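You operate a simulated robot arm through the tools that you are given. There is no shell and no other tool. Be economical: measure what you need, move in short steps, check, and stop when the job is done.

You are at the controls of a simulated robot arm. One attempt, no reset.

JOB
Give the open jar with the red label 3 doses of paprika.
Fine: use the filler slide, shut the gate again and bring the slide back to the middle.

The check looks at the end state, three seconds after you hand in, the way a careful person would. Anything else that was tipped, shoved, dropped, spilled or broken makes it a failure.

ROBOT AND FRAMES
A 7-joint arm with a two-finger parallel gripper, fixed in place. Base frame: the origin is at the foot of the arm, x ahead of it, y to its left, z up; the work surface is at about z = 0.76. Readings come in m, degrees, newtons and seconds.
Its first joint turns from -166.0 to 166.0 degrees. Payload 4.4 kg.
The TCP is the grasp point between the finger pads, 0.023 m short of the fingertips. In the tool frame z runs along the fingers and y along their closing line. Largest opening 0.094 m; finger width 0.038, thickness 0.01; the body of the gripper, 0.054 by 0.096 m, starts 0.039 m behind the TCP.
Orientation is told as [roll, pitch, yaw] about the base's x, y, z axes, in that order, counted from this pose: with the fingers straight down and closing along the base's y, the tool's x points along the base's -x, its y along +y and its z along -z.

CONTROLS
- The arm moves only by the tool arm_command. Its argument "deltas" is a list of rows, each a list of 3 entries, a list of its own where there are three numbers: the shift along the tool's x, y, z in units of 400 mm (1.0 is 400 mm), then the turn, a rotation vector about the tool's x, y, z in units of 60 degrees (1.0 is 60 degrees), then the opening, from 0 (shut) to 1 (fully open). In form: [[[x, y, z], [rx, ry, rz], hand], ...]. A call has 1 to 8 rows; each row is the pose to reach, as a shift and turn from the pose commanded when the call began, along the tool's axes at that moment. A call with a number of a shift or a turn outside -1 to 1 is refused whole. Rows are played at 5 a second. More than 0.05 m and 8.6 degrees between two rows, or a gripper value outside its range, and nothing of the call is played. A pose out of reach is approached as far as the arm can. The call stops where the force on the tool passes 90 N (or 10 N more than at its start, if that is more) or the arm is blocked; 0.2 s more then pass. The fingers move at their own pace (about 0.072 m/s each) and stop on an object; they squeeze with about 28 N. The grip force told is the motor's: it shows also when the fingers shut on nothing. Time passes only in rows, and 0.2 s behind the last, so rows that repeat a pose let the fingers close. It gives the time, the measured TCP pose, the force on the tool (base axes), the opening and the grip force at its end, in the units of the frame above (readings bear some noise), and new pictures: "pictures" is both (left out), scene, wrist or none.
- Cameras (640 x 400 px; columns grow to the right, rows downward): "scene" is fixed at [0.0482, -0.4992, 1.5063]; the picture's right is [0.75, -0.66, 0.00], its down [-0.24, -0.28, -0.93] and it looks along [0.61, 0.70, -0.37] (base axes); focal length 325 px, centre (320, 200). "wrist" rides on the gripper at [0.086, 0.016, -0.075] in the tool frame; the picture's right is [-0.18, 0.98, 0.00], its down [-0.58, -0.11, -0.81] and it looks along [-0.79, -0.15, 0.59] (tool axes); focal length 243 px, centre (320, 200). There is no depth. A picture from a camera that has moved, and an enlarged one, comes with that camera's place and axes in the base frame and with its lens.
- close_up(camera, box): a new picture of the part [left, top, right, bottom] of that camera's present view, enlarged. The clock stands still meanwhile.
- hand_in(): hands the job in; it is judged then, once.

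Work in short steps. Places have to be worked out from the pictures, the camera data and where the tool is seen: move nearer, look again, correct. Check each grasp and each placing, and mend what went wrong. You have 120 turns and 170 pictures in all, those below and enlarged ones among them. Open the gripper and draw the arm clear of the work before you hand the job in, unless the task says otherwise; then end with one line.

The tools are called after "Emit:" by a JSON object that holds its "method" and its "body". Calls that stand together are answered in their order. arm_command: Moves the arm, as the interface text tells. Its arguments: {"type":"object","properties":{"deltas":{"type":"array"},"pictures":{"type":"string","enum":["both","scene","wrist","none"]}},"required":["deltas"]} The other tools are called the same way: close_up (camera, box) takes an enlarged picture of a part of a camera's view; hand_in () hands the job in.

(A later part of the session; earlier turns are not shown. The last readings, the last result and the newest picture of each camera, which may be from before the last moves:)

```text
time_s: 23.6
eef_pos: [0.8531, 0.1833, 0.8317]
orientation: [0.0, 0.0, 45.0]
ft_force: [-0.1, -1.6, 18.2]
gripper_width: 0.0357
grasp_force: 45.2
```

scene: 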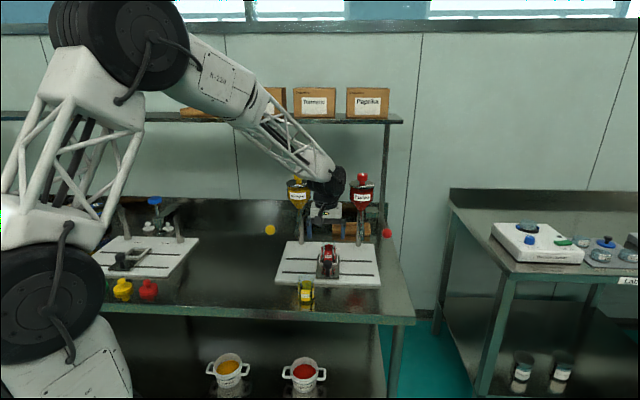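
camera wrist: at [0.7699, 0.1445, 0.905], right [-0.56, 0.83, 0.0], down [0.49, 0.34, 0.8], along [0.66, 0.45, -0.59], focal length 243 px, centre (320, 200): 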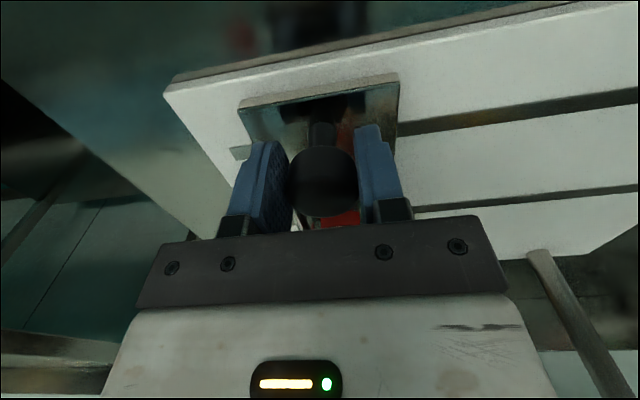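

Now open, withdraw toward the arm (−e2) and look at the alignment of the jar and spout.

Emit:
{"method": "arm_command", "body": {"deltas": [[[0, 0, 0], [0, 0, 0], 0.5], [[0, 0, 0], [0, 0, 0], 0.7], [[0, 0, -0.01], [0, 0, 0], 0.7], [[0.1, 0, -0.03], [0, 0, 0], 0.7], [[0.2, 0, -0.08], [0, 0, 0], 0.7], [[0.3, 0, -0.15], [0, 0, 0], 0.7], [[0.4, 0, -0.22], [0, 0, 0], 0.7]], "pictures": "wrist"}}

Emit:
{"method": "close_up", "body": {"camera": "scene", "box": [290, 190, 410, 290]}}

```text
time_s: 25.2
eef_pos: [0.7397, 0.0672, 0.9209]
orientation: [0.0, 0.2, 45.0]
ft_force: [0.6, -0.6, 0.0]
gripper_width: 0.0658
grasp_force: 0.0
camera wrist: at [0.666, 0.0198, 0.9945], right [-0.56, 0.83, 0.0], down [0.49, 0.34, 0.8], along [0.66, 0.45, -0.59], focal length 243 px, centre (320, 200)
```

wrist: 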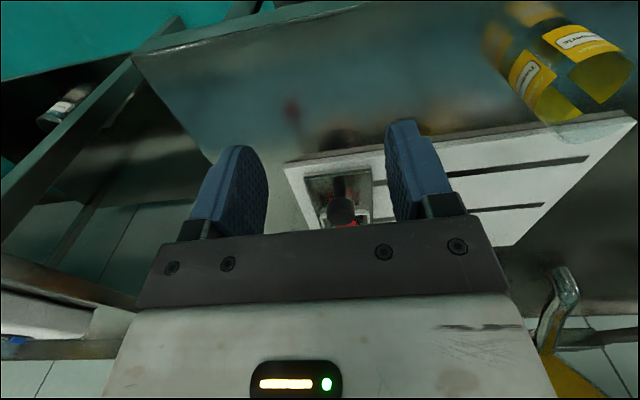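

```text
4.00 times, centred on (350, 240) of scene
camera zoom: at [0.0482, -0.4992, 1.5063], right [0.75, -0.66, 0.0], down [-0.24, -0.28, -0.93], along [0.61, 0.7, -0.37], focal length 1300 px, centre (200, 40)
```

zoom: 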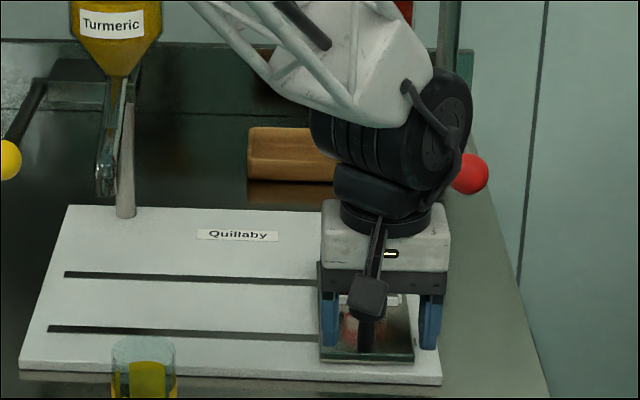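

The arm blocks the view; move left and up, tilting a little to look at the spout.

Emit:
{"method": "arm_command", "body": {"deltas": [[[0, 0.08, -0.06], [0, -0.06, 0], 0.7], [[0, 0.16, -0.12], [0, -0.12, 0], 0.7], [[0, 0.24, -0.18], [0, -0.18, 0], 0.7], [[0, 0.32, -0.24], [0, -0.24, 0], 0.7], [[0, 0.4, -0.3], [0, -0.3, 0], 0.7], [[0, 0.5, -0.33], [0, -0.38, 0], 0.7]], "pictures": "wrist"}}

Emit:
{"method": "close_up", "body": {"camera": "scene", "box": [330, 190, 410, 290]}}

```text
time_s: 26.6
eef_pos: [0.5976, 0.2151, 1.0536]
orientation: [0.0, -22.6, 44.9]
ft_force: [0.3, 0.6, -0.8]
gripper_width: 0.0656
grasp_force: 0.1
camera wrist: at [0.5099, 0.1511, 1.0895], right [-0.57, 0.82, 0.07], down [0.24, 0.08, 0.97], along [0.78, 0.57, -0.24], focal length 243 px, centre (320, 200)
```

wrist: 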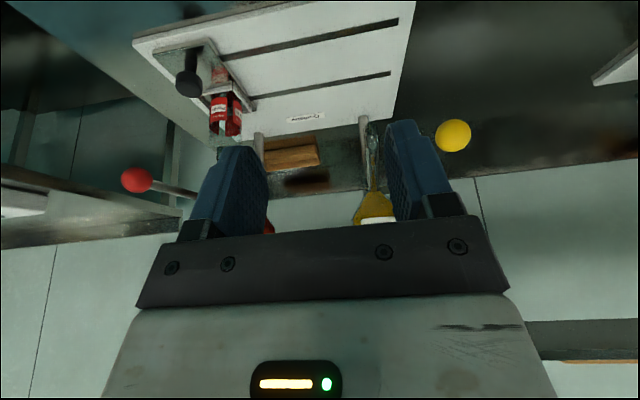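

```text
4.00 times, centred on (370, 240) of scene
camera zoom: at [0.0482, -0.4992, 1.5063], right [0.75, -0.66, 0.0], down [-0.24, -0.28, -0.93], along [0.61, 0.7, -0.37], focal length 1300 px, centre (120, 40)
```

zoom: 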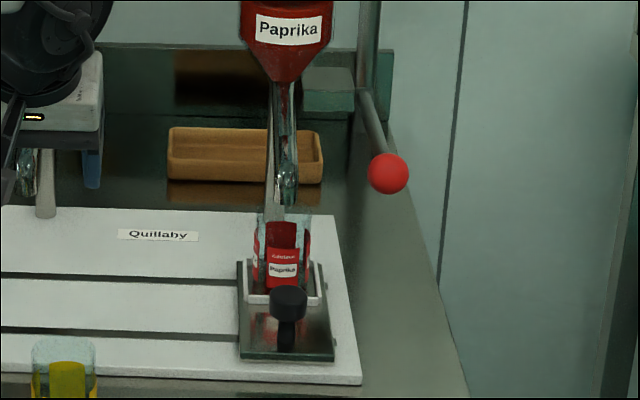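

The jar mouth is under the spout within ~5 mm, and the slide seems ~5 mm short of its end stop. I'll nudge the knob to the stop with shut fingers: first go to its left side, above.

Emit:
{"method": "arm_command", "body": {"deltas": [[[-0.045, -0.062, 0.066], [0, 0.063, 0], 0], [[-0.09, -0.125, 0.132], [0, 0.127, 0], 0], [[-0.136, -0.187, 0.198], [0, 0.19, 0], 0], [[-0.181, -0.249, 0.265], [0, 0.253, 0], 0], [[-0.227, -0.312, 0.331], [0, 0.317, 0], 0], [[-0.272, -0.374, 0.397], [0, 0.38, 0], 0]], "pictures": "none"}}

```text
time_s: 28.0
eef_pos: [0.8205, 0.222, 0.945]
orientation: [0.1, 0.2, 45.0]
ft_force: [-1.0, -0.1, 0.9]
gripper_width: 0.0001
grasp_force: 28.4
```

Lower beside the knob's left side and look.

Emit:
{"method": "arm_command", "body": {"deltas": [[[0, 0, 0.1], [0, 0, 0], 0], [[0, 0, 0.2], [0, 0, 0], 0], [[0, 0, 0.28], [0, 0, 0], 0]], "pictures": "wrist"}}

```text
time_s: 28.8
eef_pos: [0.8223, 0.2221, 0.8358]
orientation: [0.0, 0.2, 44.9]
ft_force: [0.0, -0.7, 1.5]
gripper_width: 0.0
grasp_force: 28.2
camera wrist: at [0.7484, 0.1734, 0.9097], right [-0.56, 0.83, 0.0], down [0.49, 0.34, 0.81], along [0.66, 0.45, -0.59], focal length 243 px, centre (320, 200)
```

wrist: 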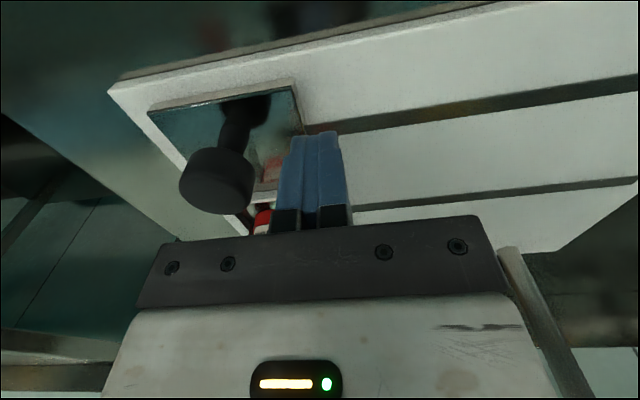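

Push right gently in small steps, watching the force.

Emit:
{"method": "arm_command", "body": {"deltas": [[[0, -0.015, 0], [0, 0, 0], 0], [[0, -0.03, 0], [0, 0, 0], 0], [[0, -0.045, 0], [0, 0, 0], 0], [[0, -0.055, 0], [0, 0, 0], 0], [[0, -0.062, 0], [0, 0, 0], 0]], "pictures": "none"}}

```text
time_s: 30.0
eef_pos: [0.8366, 0.203, 0.8337]
orientation: [0.0, 0.3, 45.0]
ft_force: [0.0, -0.9, -0.7]
gripper_width: 0.0
grasp_force: 27.4
```

Emit:
{"method": "arm_command", "body": {"deltas": [[[0, -0.006, 0], [0, 0, 0], 0], [[0, -0.012, 0], [0, 0, 0], 0], [[0, -0.018, 0], [0, 0, 0], 0], [[0, -0.02, 0], [0, 0, 0], 0]], "pictures": "wrist"}}

```text
time_s: 30.9
eef_pos: [0.8384, 0.2015, 0.834]
orientation: [0.2, 0.3, 45.2]
ft_force: [-26.0, 20.7, 12.0]
gripper_width: 0.0
grasp_force: 28.2
stopped in row 4: the force on the tool passed its limit (the readings are from after the stop); the commanded pose is now the measured one
camera wrist: at [0.7657, 0.1534, 0.9078], right [-0.57, 0.82, 0.0], down [0.49, 0.34, 0.8], along [0.66, 0.46, -0.6], focal length 243 px, centre (320, 200)
```

wrist: 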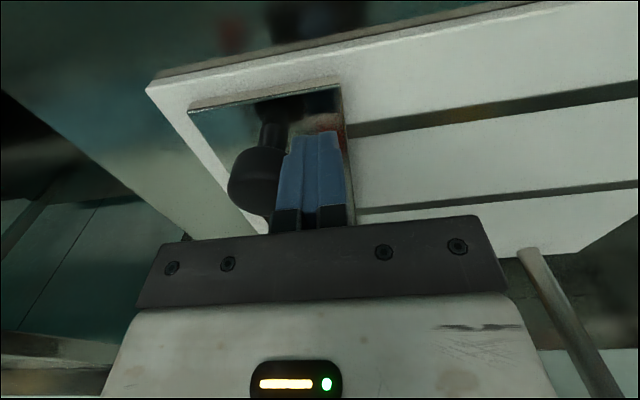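

Slide was already at the stop (solid resistance). Back off, withdraw and rise.

Emit:
{"method": "arm_command", "body": {"deltas": [[[0, 0.04, 0], [0, 0, 0], 0], [[0.08, 0.05, -0.08], [0, 0, 0], 0.2], [[0.16, 0.05, -0.17], [0, 0, 0], 0.5], [[0.24, 0.05, -0.26], [0, 0, 0], 1], [[0.3, 0.05, -0.36], [0, 0, 0], 1], [[0.3, 0.05, -0.48], [0, 0, 0], 1], [[0.3, 0.05, -0.6], [0, 0, 0], 1], [[0.3, 0.05, -0.72], [0, 0, 0], 1]], "pictures": "none"}}

```text
time_s: 32.7
eef_pos: [0.7385, 0.1289, 1.1207]
orientation: [0.2, 0.5, 45.1]
ft_force: [0.3, 0.5, -0.5]
gripper_width: 0.0942
grasp_force: 0.0
```

Next, turn to yaw 0 and move to a hover in front of and above the paprika gate knob.

Emit:
{"method": "arm_command", "body": {"deltas": [[[-0.04, 0.013, -0.09], [0, 0, 0.094], 1], [[-0.1, 0.026, -0.18], [0, 0, 0.188], 1], [[-0.17, 0.04, -0.26], [0, 0, 0.281], 1], [[-0.25, 0.053, -0.32], [0, 0, 0.375], 1], [[-0.33, 0.066, -0.37], [0, 0, 0.469], 1], [[-0.41, 0.08, -0.39], [0, 0, 0.5625], 1], [[-0.46, 0.093, -0.4], [0, 0, 0.656], 1], [[-0.495, 0.106, -0.4], [0, 0, 0.75], 1]]}}

```text
time_s: 34.5
eef_pos: [0.8516, 0.3013, 1.2819]
orientation: [-0.1, 0.3, 0.0]
ft_force: [0.4, -0.1, 1.1]
gripper_width: 0.0941
grasp_force: 0.1
camera wrist: at [0.7648, 0.3196, 1.3551], right [0.18, 0.98, 0.0], down [0.59, -0.11, 0.8], along [0.79, -0.15, -0.6], focal length 243 px, centre (320, 200)
```

scene: 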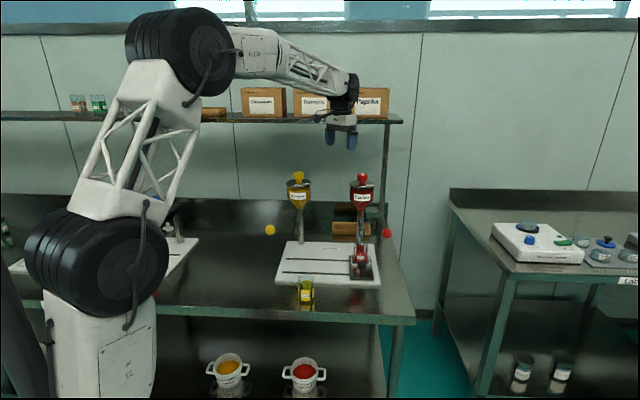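
wrist: 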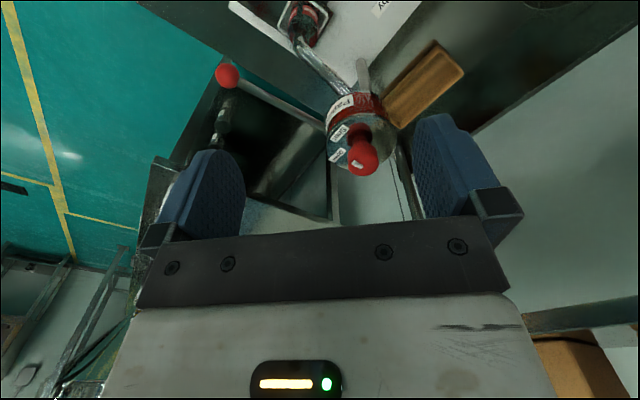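

Emit:
{"method": "close_up", "body": {"camera": "wrist", "box": [300, 80, 420, 190]}}

Emit:
{"method": "close_up", "body": {"camera": "scene", "box": [335, 165, 395, 215]}}

```text
3.64 times, centred on (360, 135) of wrist
camera zoom: at [0.7648, 0.3196, 1.3551], right [0.18, 0.98, 0.0], down [0.59, -0.11, 0.8], along [0.79, -0.15, -0.6], focal length 882 px, centre (174, 436)
```

zoom: 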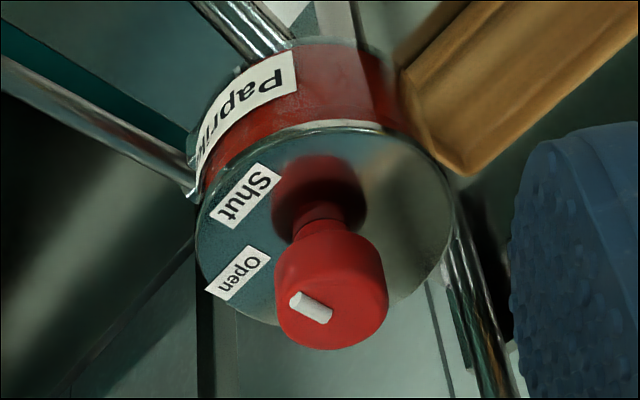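

```text
8.00 times, centred on (365, 190) of scene
camera zoom: at [0.0482, -0.4992, 1.5063], right [0.75, -0.66, 0.0], down [-0.24, -0.28, -0.93], along [0.61, 0.7, -0.37], focal length 2600 px, centre (-40, 280)
```

zoom: 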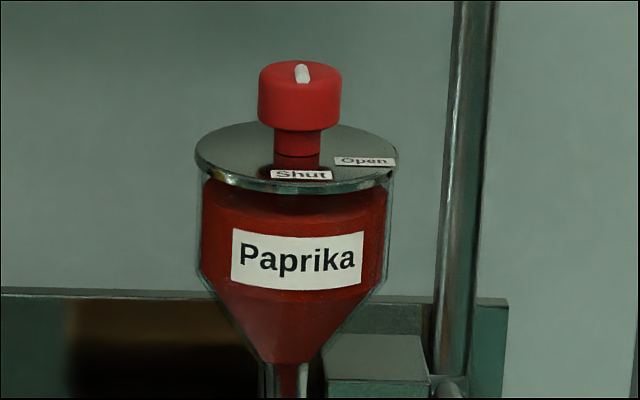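

The knob head is at (1.003, 0.335, 1.11); the pointer is at Shut, and Open lies ~75° anticlockwise from above. It's far out, so I'll approach tilted 30° starting from yaw −20°.

Emit:
{"method": "arm_command", "body": {"deltas": [[[-0.04, 0.025, 0.025], [0, 0, 0.111], 1], [[-0.08, 0.05, 0.05], [0, 0, 0.222], 1], [[-0.125, 0.075, 0.075], [0, 0, 0.333], 1]], "pictures": "none"}}

Emit:
{"method": "arm_command", "body": {"deltas": [[[-0.05, 0.018, 0.025], [0, -0.125, 0], 1], [[-0.1, 0.036, 0.05], [0, -0.25, 0], 1], [[-0.15, 0.055, 0.075], [0, -0.375, 0], 1], [[-0.2, 0.073, 0.1], [0, -0.5, 0], 1], [[-0.2, 0.073, 0.1], [0, -0.5, 0], 1]]}}

```text
time_s: 35.3
eef_pos: [0.9022, 0.3307, 1.2526]
orientation: [-0.2, 0.2, -19.9]
ft_force: [-0.7, -1.0, 0.0]
gripper_width: 0.094
grasp_force: 0.1
```

```text
time_s: 36.5
eef_pos: [0.9897, 0.3298, 1.2119]
orientation: [-0.2, -29.8, -19.8]
ft_force: [0.2, 0.3, -0.8]
gripper_width: 0.0938
grasp_force: 0.1
camera wrist: at [0.8883, 0.3843, 1.2324], right [0.48, 0.87, 0.09], down [0.06, -0.13, 0.99], along [0.87, -0.47, -0.12], focal length 243 px, centre (320, 200)
```

scene: 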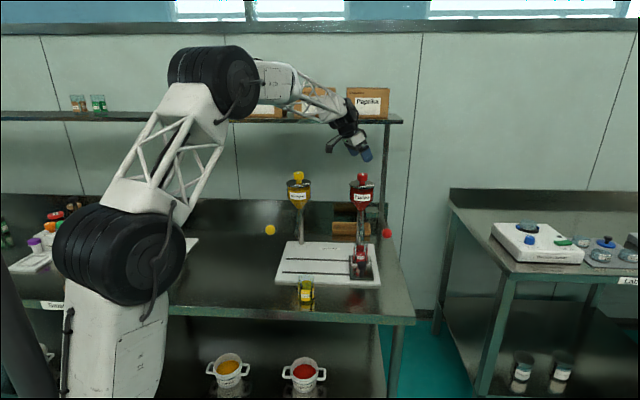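
wrist: 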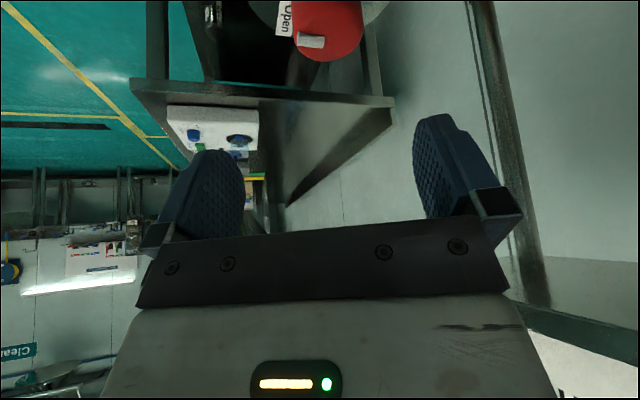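

Pose reached exactly, so reach is fine. Lower most of the way around the knob and look.

Emit:
{"method": "arm_command", "body": {"deltas": [[[0.016, 0.0085, 0.05], [0, 0, 0], 1], [[0.033, 0.017, 0.1], [0, 0, 0], 1], [[0.049, 0.0255, 0.151], [0, 0, 0], 1], [[0.049, 0.0255, 0.151], [0, 0, 0], 1]], "pictures": "wrist"}}

Emit:
{"method": "close_up", "body": {"camera": "scene", "box": [320, 150, 400, 215]}}

```text
time_s: 37.5
eef_pos: [1.0052, 0.3339, 1.1509]
orientation: [-0.3, -29.7, -19.7]
ft_force: [-0.2, -0.1, 0.5]
gripper_width: 0.094
grasp_force: 0.0
camera wrist: at [0.9044, 0.3884, 1.1707], right [0.48, 0.87, 0.09], down [0.06, -0.13, 0.99], along [0.87, -0.47, -0.12], focal length 243 px, centre (320, 200)
```

wrist: 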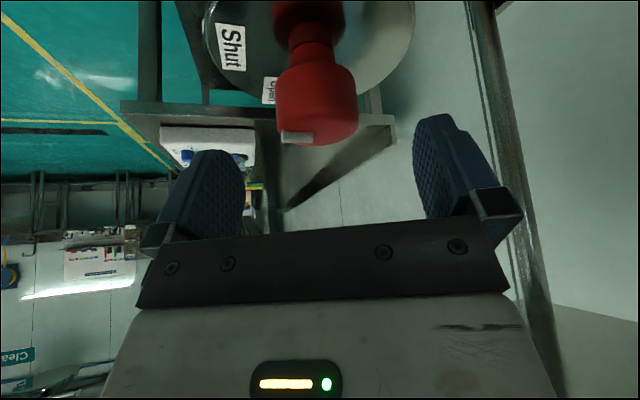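

```text
6.15 times, centred on (360, 182) of scene
camera zoom: at [0.0482, -0.4992, 1.5063], right [0.75, -0.66, 0.0], down [-0.24, -0.28, -0.93], along [0.61, 0.7, -0.37], focal length 2000 px, centre (74, 308)
```

zoom: 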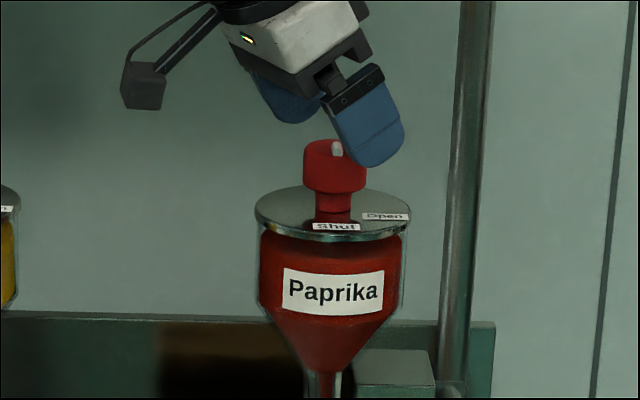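

Well centred. Lower the last 34 mm and close on the knob.

Emit:
{"method": "arm_command", "body": {"deltas": [[[0.021, 0, 0.037], [0, 0, 0], 1], [[0.042, 0, 0.073], [0, 0, 0], 1], [[0.042, 0, 0.073], [0, 0, 0], 0.5], [[0.042, 0, 0.073], [0, 0, 0], 0.2], [[0.042, 0, 0.073], [0, 0, 0], 0], [[0.042, 0, 0.073], [0, 0, 0], 0]], "pictures": "wrist"}}

Emit:
{"method": "close_up", "body": {"camera": "scene", "box": [320, 150, 400, 215]}}

```text
time_s: 38.9
eef_pos: [1.0039, 0.3348, 1.1145]
orientation: [-0.3, -29.7, -19.8]
ft_force: [-1.0, -1.2, -0.8]
gripper_width: 0.0413
grasp_force: 44.7
camera wrist: at [0.9033, 0.3898, 1.136], right [0.48, 0.87, 0.09], down [0.06, -0.13, 0.99], along [0.87, -0.47, -0.12], focal length 243 px, centre (320, 200)
```

wrist: 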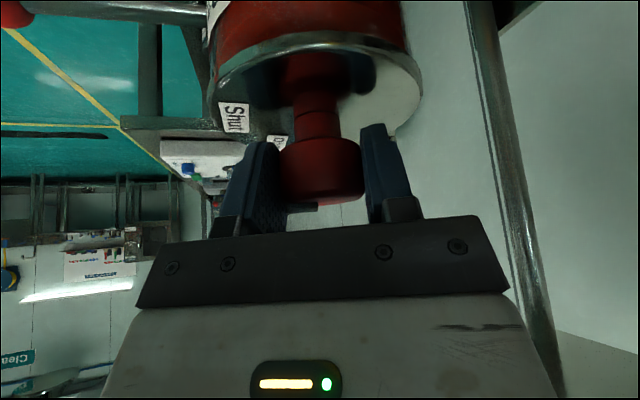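

```text
6.15 times, centred on (360, 182) of scene
camera zoom: at [0.0482, -0.4992, 1.5063], right [0.75, -0.66, 0.0], down [-0.24, -0.28, -0.93], along [0.61, 0.7, -0.37], focal length 2000 px, centre (74, 308)
```

zoom: 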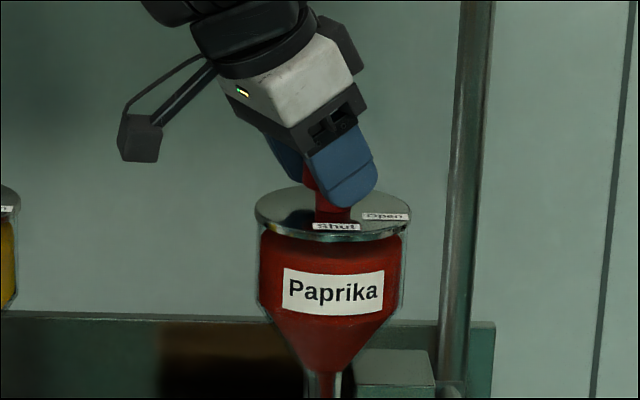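

Gripped (41 mm). Turn anticlockwise (seen from above) about the vertical through the TCP, 60° first.

Emit:
{"method": "arm_command", "body": {"deltas": [[[0, 0, 0], [-0.0625, 0, -0.108], 0], [[0, 0, 0], [-0.125, 0, -0.2165], 0], [[0, 0, 0], [-0.1875, 0, -0.3248], 0], [[0, 0, 0], [-0.25, 0, -0.433], 0], [[0, 0, 0], [-0.3125, 0, -0.541], 0], [[0, 0, 0], [-0.375, 0, -0.6495], 0], [[0, 0, 0], [-0.4375, 0, -0.7578], 0], [[0, 0, 0], [-0.5, 0, -0.866], 0]], "pictures": "both"}}

Emit:
{"method": "close_up", "body": {"camera": "scene", "box": [320, 150, 400, 290]}}

```text
time_s: 40.7
eef_pos: [1.0058, 0.3282, 1.1144]
orientation: [-0.1, -30.1, 39.4]
ft_force: [55.2, -61.1, -6.2]
gripper_width: 0.0413
grasp_force: 44.5
stopped in row 8: the force on the tool passed its limit (the readings are from after the stop); the commanded pose is now the measured one
camera wrist: at [0.9093, 0.2721, 1.1357], right [-0.5, 0.86, 0.09], down [0.15, -0.02, 0.99], along [0.85, 0.51, -0.12], focal length 243 px, centre (320, 200)
```

scene: 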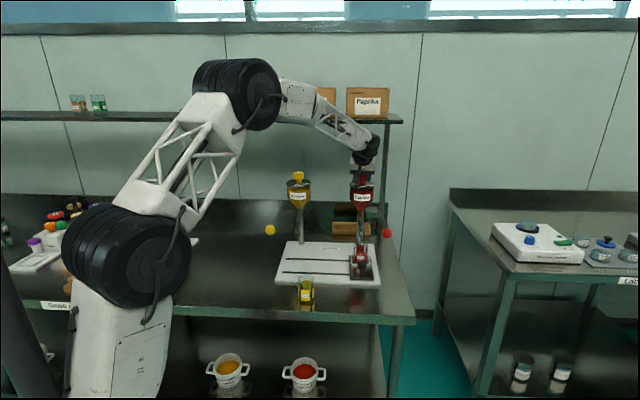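
wrist: 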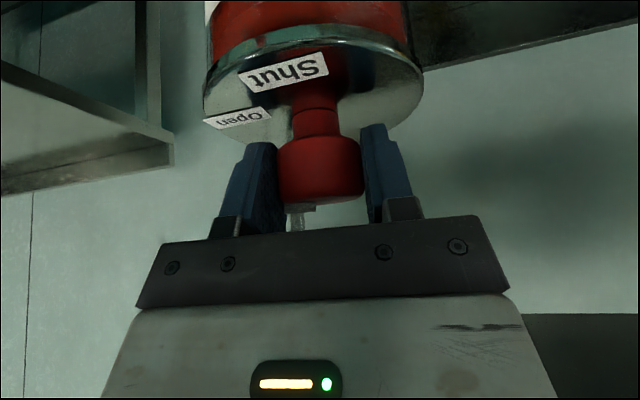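

```text
2.86 times, centred on (360, 220) of scene
camera zoom: at [0.0482, -0.4992, 1.5063], right [0.75, -0.66, 0.0], down [-0.24, -0.28, -0.93], along [0.61, 0.7, -0.37], focal length 928 px, centre (206, 143)
```

zoom: 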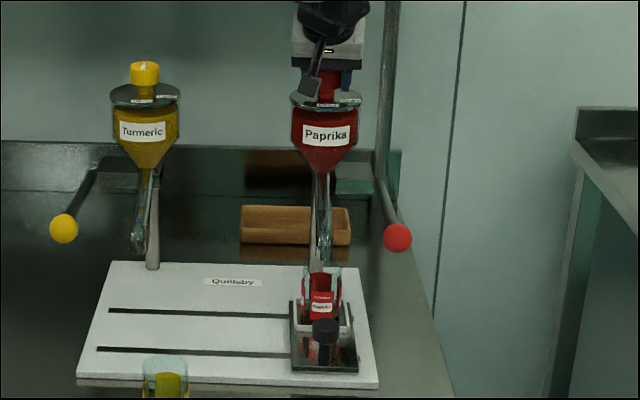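

Resistance after 59° — maybe the stop. Release, raise off, and check the pointer.

Emit:
{"method": "arm_command", "body": {"deltas": [[[0, 0, 0], [0, 0, 0], 0.3], [[0, 0, 0], [0, 0, 0], 0.7], [[0, 0, 0], [0, 0, 0], 1], [[-0.03, 0, -0.052], [0, 0, 0], 1], [[-0.06, 0, -0.104], [0, 0, 0], 1], [[-0.09, 0, -0.156], [0, 0, 0], 1], [[-0.12, 0, -0.208], [0, 0, 0], 1]], "pictures": "wrist"}}

Emit:
{"method": "close_up", "body": {"camera": "scene", "box": [330, 155, 390, 205]}}

```text
time_s: 42.3
eef_pos: [1.0057, 0.3342, 1.2108]
orientation: [0.0, -29.8, 39.6]
ft_force: [-0.3, -0.4, 0.3]
gripper_width: 0.0937
grasp_force: 0.1
camera wrist: at [0.9079, 0.2763, 1.2319], right [-0.5, 0.86, 0.09], down [0.15, -0.02, 0.99], along [0.85, 0.51, -0.12], focal length 243 px, centre (320, 200)
```

wrist: 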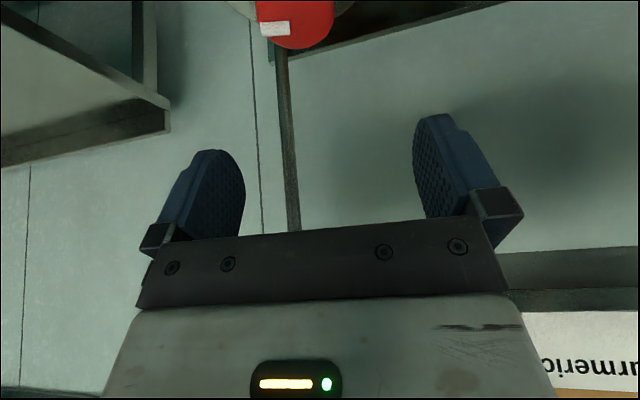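

```text
8.00 times, centred on (360, 180) of scene
camera zoom: at [0.0482, -0.4992, 1.5063], right [0.75, -0.66, 0.0], down [-0.24, -0.28, -0.93], along [0.61, 0.7, -0.37], focal length 2600 px, centre (0, 360)
```

zoom: 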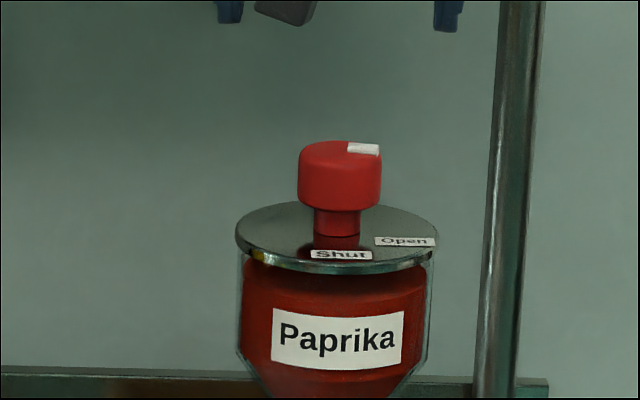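

The pointer now points to Open. Next the lever: draw back and go above the red ball, keeping the 30° tilt.

Emit:
{"method": "arm_command", "body": {"deltas": [[[0.08, -0.043, -0.046], [0, 0, 0], 1], [[0.16, -0.087, -0.092], [0, 0, 0], 1], [[0.238, -0.13, -0.137], [0, 0, 0], 1], [[0.319, -0.156, -0.097], [-0.009, 0, -0.016], 1], [[0.4, -0.182, -0.057], [-0.018, 0, -0.031], 1], [[0.481, -0.208, -0.016], [-0.027, 0, -0.047], 1], [[0.562, -0.234, 0.024], [-0.036, 0, -0.062], 1], [[0.6435, -0.26, 0.064], [-0.045, 0, -0.078], 1]]}}

Emit:
{"method": "close_up", "body": {"camera": "scene", "box": [320, 170, 420, 290]}}

```text
time_s: 44.1
eef_pos: [0.9072, 0.1195, 1.0635]
orientation: [-0.1, -29.9, 45.1]
ft_force: [0.6, -0.7, 0.7]
gripper_width: 0.0941
grasp_force: 0.0
camera wrist: at [0.8155, 0.0533, 1.0851], right [-0.58, 0.81, 0.09], down [0.15, 0.0, 0.99], along [0.8, 0.59, -0.12], focal length 243 px, centre (320, 200)
```

scene: 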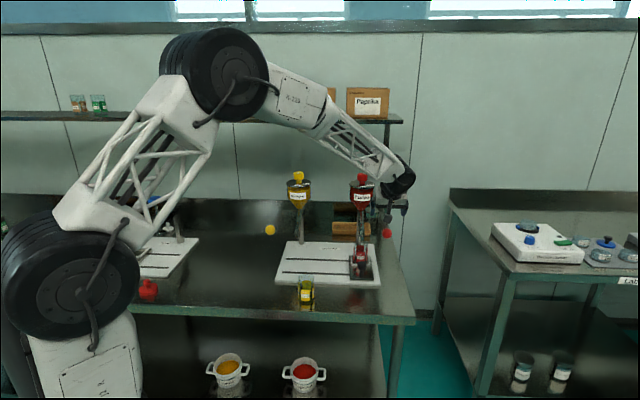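
wrist: 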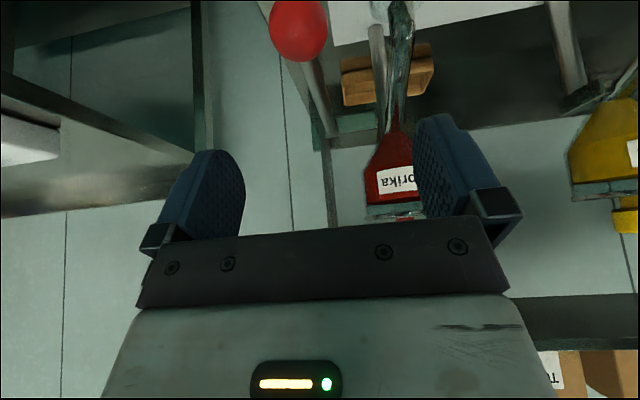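

```text
3.33 times, centred on (370, 230) of scene
camera zoom: at [0.0482, -0.4992, 1.5063], right [0.75, -0.66, 0.0], down [-0.24, -0.28, -0.93], along [0.61, 0.7, -0.37], focal length 1083 px, centre (153, 100)
```

zoom: 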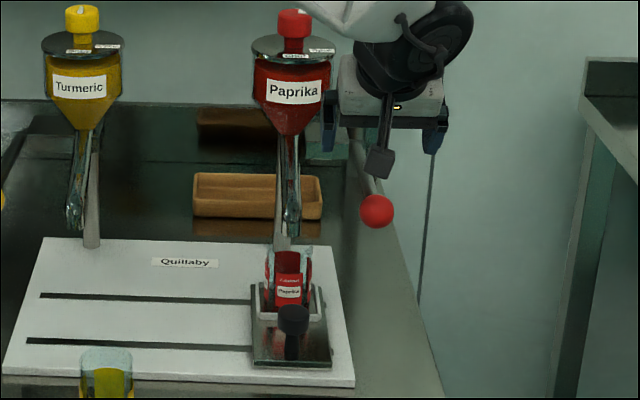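

Ball refined to about (0.94, 0.145, 0.947), 40 mm across. Approach halfway and recheck.

Emit:
{"method": "arm_command", "body": {"deltas": [[[0.003, -0.007, 0.09], [0, 0, 0], 1], [[0.0055, -0.013, 0.1845], [0, 0, 0], 1], [[0.0055, -0.013, 0.1845], [0, 0, 0], 1]], "pictures": "wrist"}}

Emit:
{"method": "close_up", "body": {"camera": "scene", "box": [350, 190, 420, 250]}}

```text
time_s: 44.9
eef_pos: [0.9359, 0.1381, 0.9973]
orientation: [0.0, -29.9, 45.0]
ft_force: [0.0, -0.6, 0.5]
gripper_width: 0.094
grasp_force: 0.0
camera wrist: at [0.8437, 0.0737, 1.0185], right [-0.58, 0.81, 0.09], down [0.15, 0.0, 0.99], along [0.8, 0.59, -0.12], focal length 243 px, centre (320, 200)
```

wrist: 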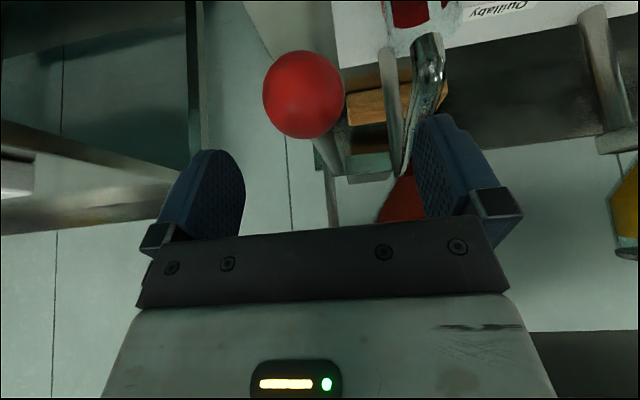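

```text
6.67 times, centred on (385, 220) of scene
camera zoom: at [0.0482, -0.4992, 1.5063], right [0.75, -0.66, 0.0], down [-0.24, -0.28, -0.93], along [0.61, 0.7, -0.37], focal length 2166 px, centre (-113, 67)
```

zoom: 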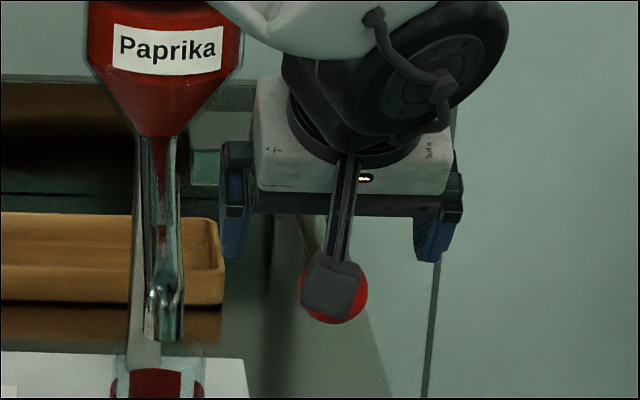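

Ball centre now about (0.937, 0.138, 0.952); lateral alignment good. Lower to it and close.

Emit:
{"method": "arm_command", "body": {"deltas": [[[0.027, 0, 0.05], [0, 0, 0], 1], [[0.054, 0, 0.099], [0, 0, 0], 1], [[0.054, 0, 0.099], [0, 0, 0], 0.5], [[0.054, 0, 0.099], [0, 0, 0], 0.2], [[0.054, 0, 0.099], [0, 0, 0], 0], [[0.054, 0, 0.099], [0, 0, 0], 0]], "pictures": "wrist"}}

Emit:
{"method": "close_up", "body": {"camera": "scene", "box": [330, 190, 420, 290]}}

```text
time_s: 46.3
eef_pos: [0.9384, 0.1397, 0.952]
orientation: [-0.2, -30.0, 44.9]
ft_force: [60.9, -44.3, -10.4]
gripper_width: 0.0375
grasp_force: 44.5
camera wrist: at [0.8465, 0.0731, 0.972], right [-0.58, 0.81, 0.09], down [0.15, 0.0, 0.99], along [0.8, 0.59, -0.12], focal length 243 px, centre (320, 200)
```

wrist: 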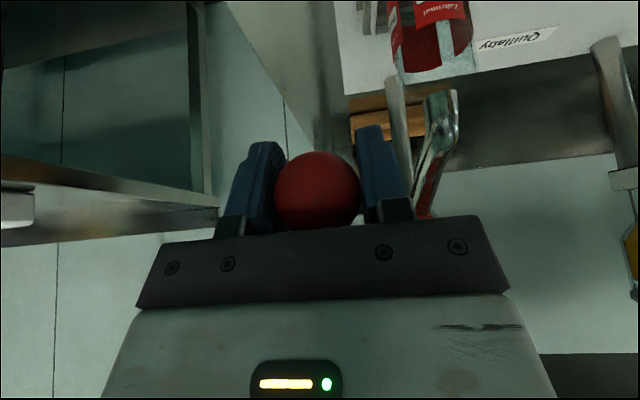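

```text
4.00 times, centred on (375, 240) of scene
camera zoom: at [0.0482, -0.4992, 1.5063], right [0.75, -0.66, 0.0], down [-0.24, -0.28, -0.93], along [0.61, 0.7, -0.37], focal length 1300 px, centre (100, 40)
```

zoom: 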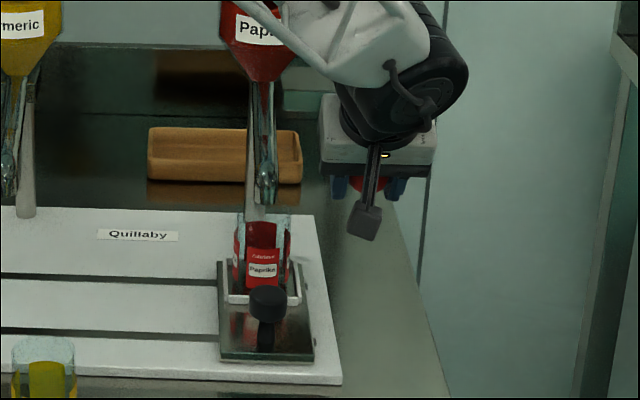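

Gripped, but 75 N side load along the closing line: the ball sits slightly to +e1. Relieve by shifting ~3 mm.

Emit:
{"method": "arm_command", "body": {"deltas": [[[0, -0.004, 0], [0, 0, 0], 0], [[0, -0.008, 0], [0, 0, 0], 0]], "pictures": "none"}}

```text
time_s: 46.9
eef_pos: [0.9394, 0.1402, 0.9499]
orientation: [0.1, -29.9, 44.9]
ft_force: [-2.8, -37.4, 3.8]
gripper_width: 0.0376
grasp_force: 45.1
```

Load eased. Try pulling the lever down along its arc (radius ≈0.16 m), first 10°.

Emit:
{"method": "arm_command", "body": {"deltas": [[[0.016, 0, 0.031], [0, 0, 0], 0], [[0.029, 0, 0.063], [0, 0, 0], 0]], "pictures": "wrist"}}

```text
time_s: 47.5
eef_pos: [0.9412, 0.1419, 0.9234]
orientation: [0.1, -29.9, 45.2]
ft_force: [-3.9, 13.5, 5.9]
gripper_width: 0.0377
grasp_force: 44.9
camera wrist: at [0.8493, 0.075, 0.9436], right [-0.58, 0.81, 0.09], down [0.15, -0.01, 0.99], along [0.8, 0.59, -0.12], focal length 243 px, centre (320, 200)
```

wrist: 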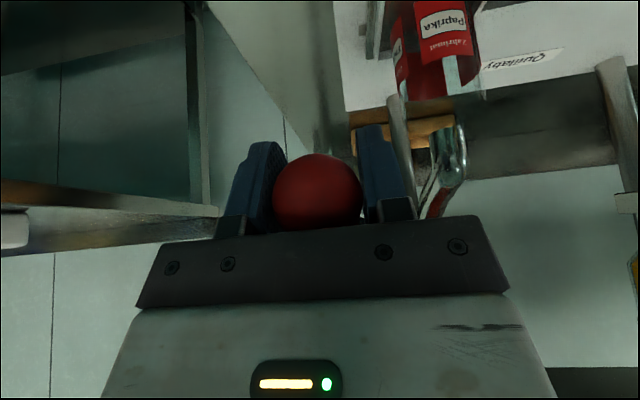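

It swings freely. Continue down, to about 30°.

Emit:
{"method": "arm_command", "body": {"deltas": [[[0.011, 0, 0.033], [0, 0, 0], 0], [[0.018, 0, 0.067], [0, 0, 0], 0], [[0.023, 0, 0.101], [0, 0, 0], 0], [[0.024, 0, 0.136], [0, 0, 0], 0]], "pictures": "wrist"}}

Emit:
{"method": "close_up", "body": {"camera": "scene", "box": [330, 190, 420, 290]}}

```text
time_s: 48.3
eef_pos: [0.9464, 0.1459, 0.894]
orientation: [0.0, -30.0, 45.2]
ft_force: [-50.9, -7.1, 30.1]
gripper_width: 0.0374
grasp_force: 44.6
stopped in row 3: the force on the tool passed its limit (the readings are from after the stop); the commanded pose is now the measured one
camera wrist: at [0.8548, 0.0803, 0.9151], right [-0.58, 0.81, 0.09], down [0.15, -0.01, 0.99], along [0.8, 0.59, -0.12], focal length 243 px, centre (320, 200)
```

wrist: 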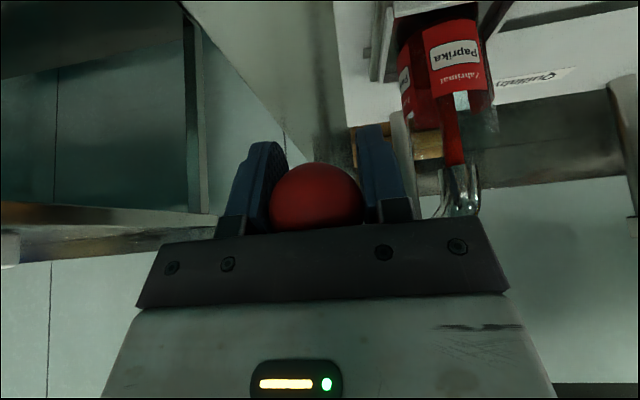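

```text
4.00 times, centred on (375, 240) of scene
camera zoom: at [0.0482, -0.4992, 1.5063], right [0.75, -0.66, 0.0], down [-0.24, -0.28, -0.93], along [0.61, 0.7, -0.37], focal length 1300 px, centre (100, 40)
```

zoom: 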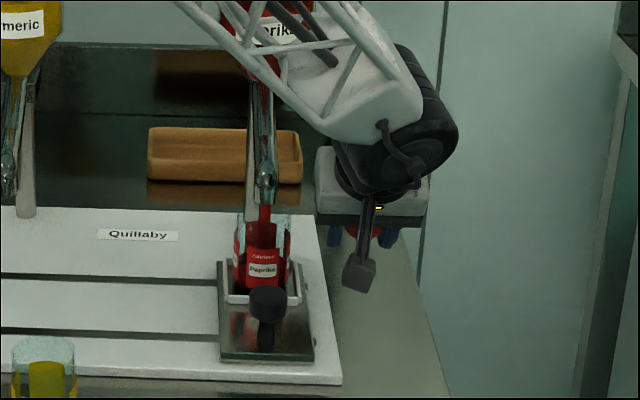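

Paprika is falling into the jar — the dose has been triggered at ~21°. Wait briefly to see if the stream ends by itself.

Emit:
{"method": "arm_command", "body": {"deltas": [[[0, 0, 0], [0, 0, 0], 0]], "pictures": "wrist"}}

```text
time_s: 48.7
eef_pos: [0.9455, 0.1474, 0.8951]
orientation: [0.0, -30.0, 45.2]
ft_force: [-69.2, -8.8, 41.0]
gripper_width: 0.0372
grasp_force: 45.1
camera wrist: at [0.8548, 0.0804, 0.9149], right [-0.58, 0.81, 0.09], down [0.15, -0.01, 0.99], along [0.8, 0.59, -0.12], focal length 243 px, centre (320, 200)
```

wrist: 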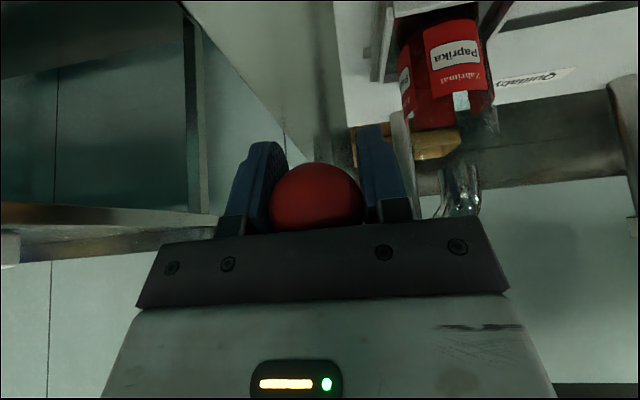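

The stream stopped by itself: one dose per stroke. Raise the lever back to rest.

Emit:
{"method": "arm_command", "body": {"deltas": [[[-0.006, 0, -0.036], [0, 0, 0], 0], [[-0.02, 0, -0.072], [0, 0, 0], 0], [[-0.034, 0, -0.104], [0, 0, 0], 0], [[-0.051, 0, -0.135], [0, 0, 0], 0]], "pictures": "both"}}

Emit:
{"method": "close_up", "body": {"camera": "scene", "box": [330, 190, 420, 290]}}

```text
time_s: 49.7
eef_pos: [0.9392, 0.14, 0.9486]
orientation: [0.2, -29.7, 45.1]
ft_force: [-3.6, 27.2, -25.9]
gripper_width: 0.0375
grasp_force: 44.9
camera wrist: at [0.8477, 0.0733, 0.9688], right [-0.58, 0.81, 0.09], down [0.15, 0.0, 0.99], along [0.8, 0.59, -0.12], focal length 243 px, centre (320, 200)
```

scene: 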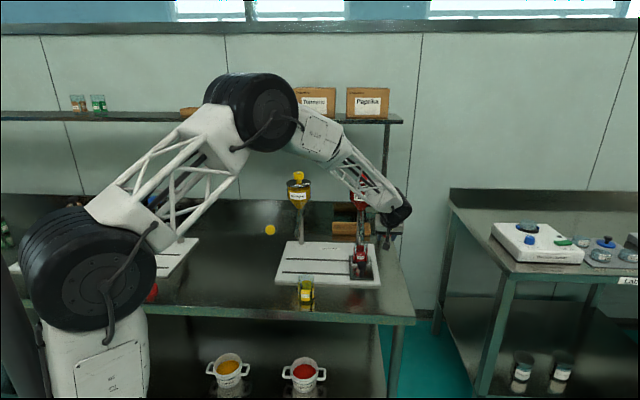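
wrist: 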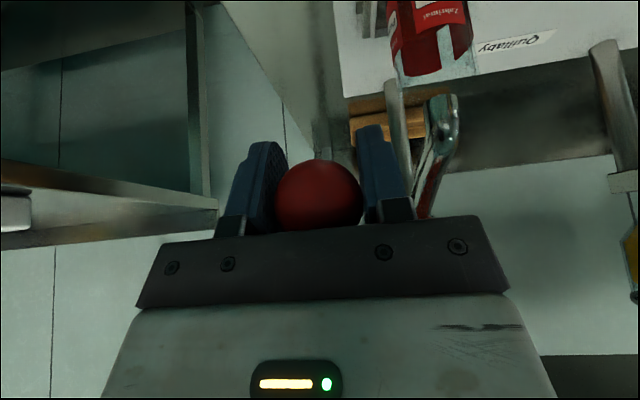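

```text
4.00 times, centred on (375, 240) of scene
camera zoom: at [0.0482, -0.4992, 1.5063], right [0.75, -0.66, 0.0], down [-0.24, -0.28, -0.93], along [0.61, 0.7, -0.37], focal length 1300 px, centre (100, 40)
```

zoom: 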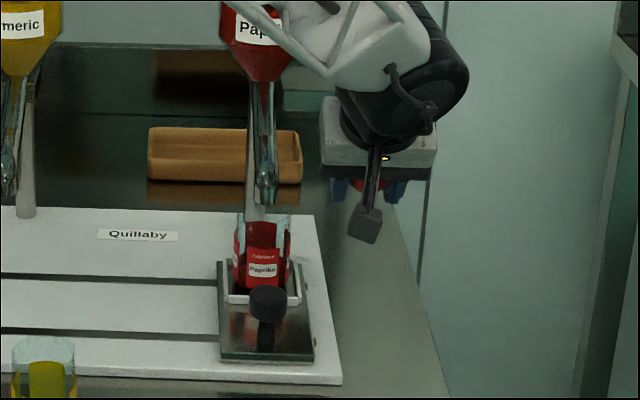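

At the upper stop again (tool pressed down 26 N). Second stroke along the same path.

Emit:
{"method": "arm_command", "body": {"deltas": [[[0.016, 0, 0.031], [0, 0, 0], 0], [[0.029, 0, 0.063], [0, 0, 0], 0], [[0.04, 0, 0.096], [0, 0, 0], 0], [[0.048, 0, 0.133], [0, 0, 0], 0]], "pictures": "wrist"}}

```text
time_s: 50.7
eef_pos: [0.9466, 0.1466, 0.8957]
orientation: [0.0, -30.0, 45.2]
ft_force: [-78.7, 22.3, 19.3]
gripper_width: 0.0373
grasp_force: 44.3
camera wrist: at [0.8551, 0.0803, 0.9159], right [-0.59, 0.81, 0.09], down [0.15, 0.0, 0.99], along [0.8, 0.59, -0.12], focal length 243 px, centre (320, 200)
```

wrist: 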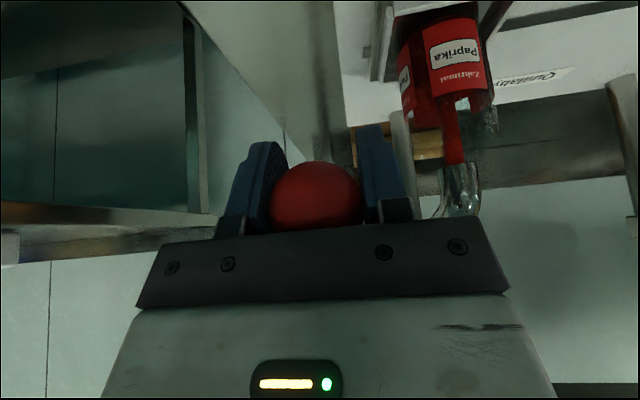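

Second dose is falling. Hold (easing the side load slightly), then raise the lever.

Emit:
{"method": "arm_command", "body": {"deltas": [[[0, 0.003, 0], [0, 0, 0], 0], [[0, 0.003, 0], [0, 0, 0], 0], [[-0.006, 0.003, -0.036], [0, 0, 0], 0], [[-0.02, 0.003, -0.072], [0, 0, 0], 0], [[-0.034, 0, -0.104], [0, 0, 0], 0], [[-0.049, 0, -0.134], [0, 0, 0], 0]], "pictures": "wrist"}}

```text
time_s: 51.2
eef_pos: [0.9467, 0.1474, 0.8941]
orientation: [0.1, -29.9, 45.2]
ft_force: [-35.5, -1.4, 17.3]
gripper_width: 0.0373
grasp_force: 45.3
stopped in row 2: the force on the tool passed its limit (the readings are from after the stop); the commanded pose is now the measured one
camera wrist: at [0.8552, 0.0806, 0.9159], right [-0.59, 0.81, 0.09], down [0.15, -0.01, 0.99], along [0.8, 0.59, -0.12], focal length 243 px, centre (320, 200)
```

wrist: 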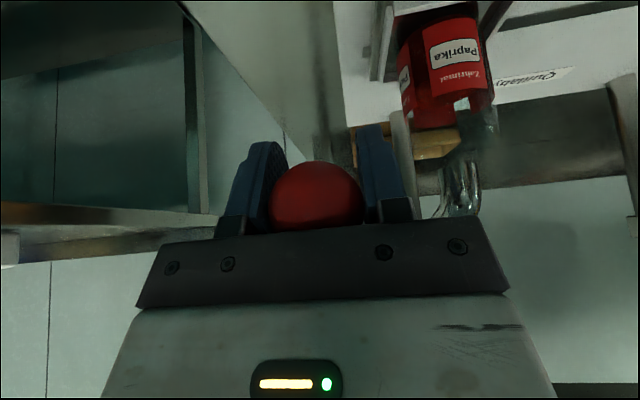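

Stopped on a force blip; the stream has ended and the load is lower. Raise the lever now.

Emit:
{"method": "arm_command", "body": {"deltas": [[[-0.006, 0, -0.036], [0, 0, 0], 0], [[-0.02, 0, -0.072], [0, 0, 0], 0], [[-0.034, 0, -0.104], [0, 0, 0], 0], [[-0.051, 0, -0.136], [0, 0, 0], 0]], "pictures": "wrist"}}

```text
time_s: 52.2
eef_pos: [0.9388, 0.1406, 0.9472]
orientation: [0.2, -29.7, 45.1]
ft_force: [-4.8, 25.1, -26.9]
gripper_width: 0.0378
grasp_force: 45.5
camera wrist: at [0.8481, 0.0735, 0.9689], right [-0.58, 0.81, 0.09], down [0.15, 0.0, 0.99], along [0.8, 0.59, -0.12], focal length 243 px, centre (320, 200)
```

wrist: 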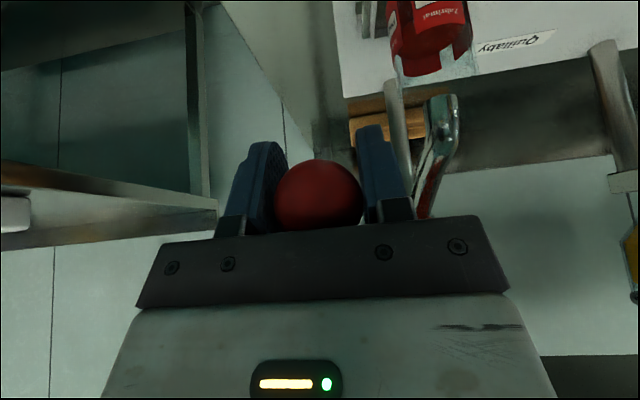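

At the upper stop again (same reading as before). Third stroke.

Emit:
{"method": "arm_command", "body": {"deltas": [[[0.016, 0, 0.031], [0, 0, 0], 0], [[0.029, 0, 0.063], [0, 0, 0], 0], [[0.04, 0, 0.096], [0, 0, 0], 0], [[0.048, 0, 0.133], [0, 0, 0], 0]], "pictures": "wrist"}}

```text
time_s: 53.2
eef_pos: [0.9462, 0.1469, 0.8945]
orientation: [0.1, -29.9, 45.2]
ft_force: [-79.1, 22.7, 18.8]
gripper_width: 0.0374
grasp_force: 45.0
camera wrist: at [0.8557, 0.081, 0.9164], right [-0.58, 0.81, 0.09], down [0.15, -0.01, 0.99], along [0.8, 0.59, -0.12], focal length 243 px, centre (320, 200)
```

wrist: 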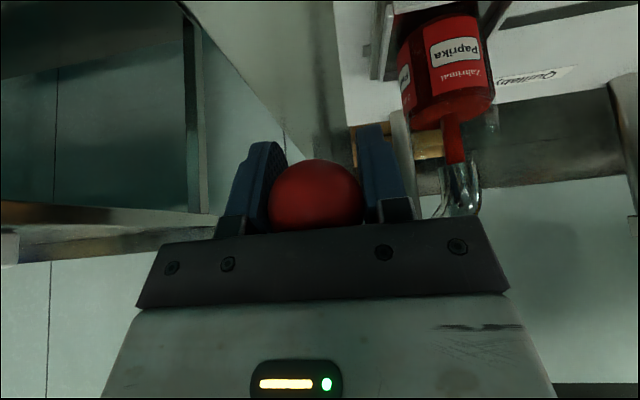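

Third dose falling and the jar is visibly filling. Hold one row, then raise the lever to rest.

Emit:
{"method": "arm_command", "body": {"deltas": [[[0, 0, -0.01], [0, 0, 0], 0], [[0, 0, -0.015], [0, 0, 0], 0], [[-0.008, 0, -0.04], [0, 0, 0], 0], [[-0.02, 0, -0.072], [0, 0, 0], 0], [[-0.034, 0, -0.104], [0, 0, 0], 0], [[-0.048, 0, -0.131], [0, 0, 0], 0]], "pictures": "wrist"}}

Emit:
{"method": "close_up", "body": {"camera": "scene", "box": [330, 190, 420, 290]}}

```text
time_s: 54.6
eef_pos: [0.9394, 0.1403, 0.948]
orientation: [-0.1, -29.8, 45.1]
ft_force: [0.8, 31.8, -22.2]
gripper_width: 0.0373
grasp_force: 44.6
camera wrist: at [0.8483, 0.0739, 0.969], right [-0.58, 0.81, 0.09], down [0.15, 0.0, 0.99], along [0.8, 0.59, -0.12], focal length 243 px, centre (320, 200)
```

wrist: 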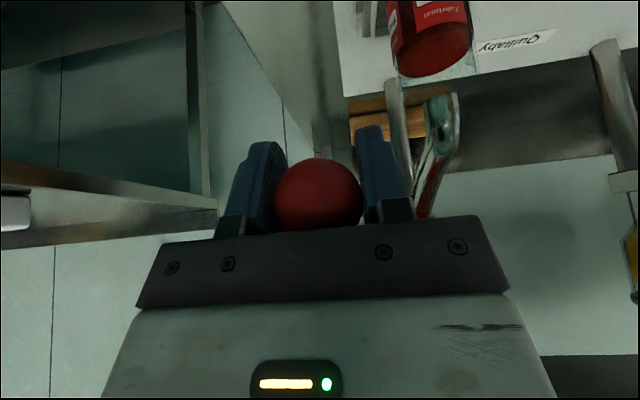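

```text
4.00 times, centred on (375, 240) of scene
camera zoom: at [0.0482, -0.4992, 1.5063], right [0.75, -0.66, 0.0], down [-0.24, -0.28, -0.93], along [0.61, 0.7, -0.37], focal length 1300 px, centre (100, 40)
```

zoom: 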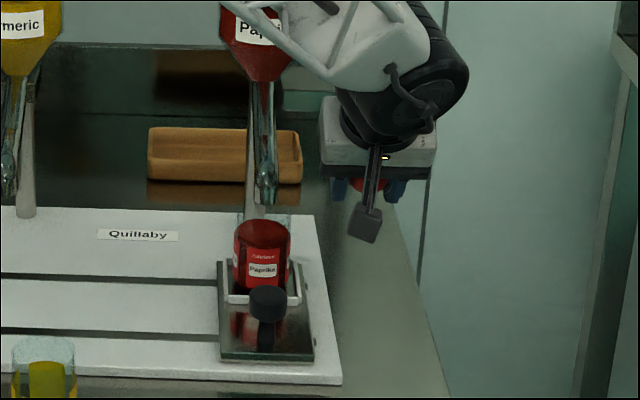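

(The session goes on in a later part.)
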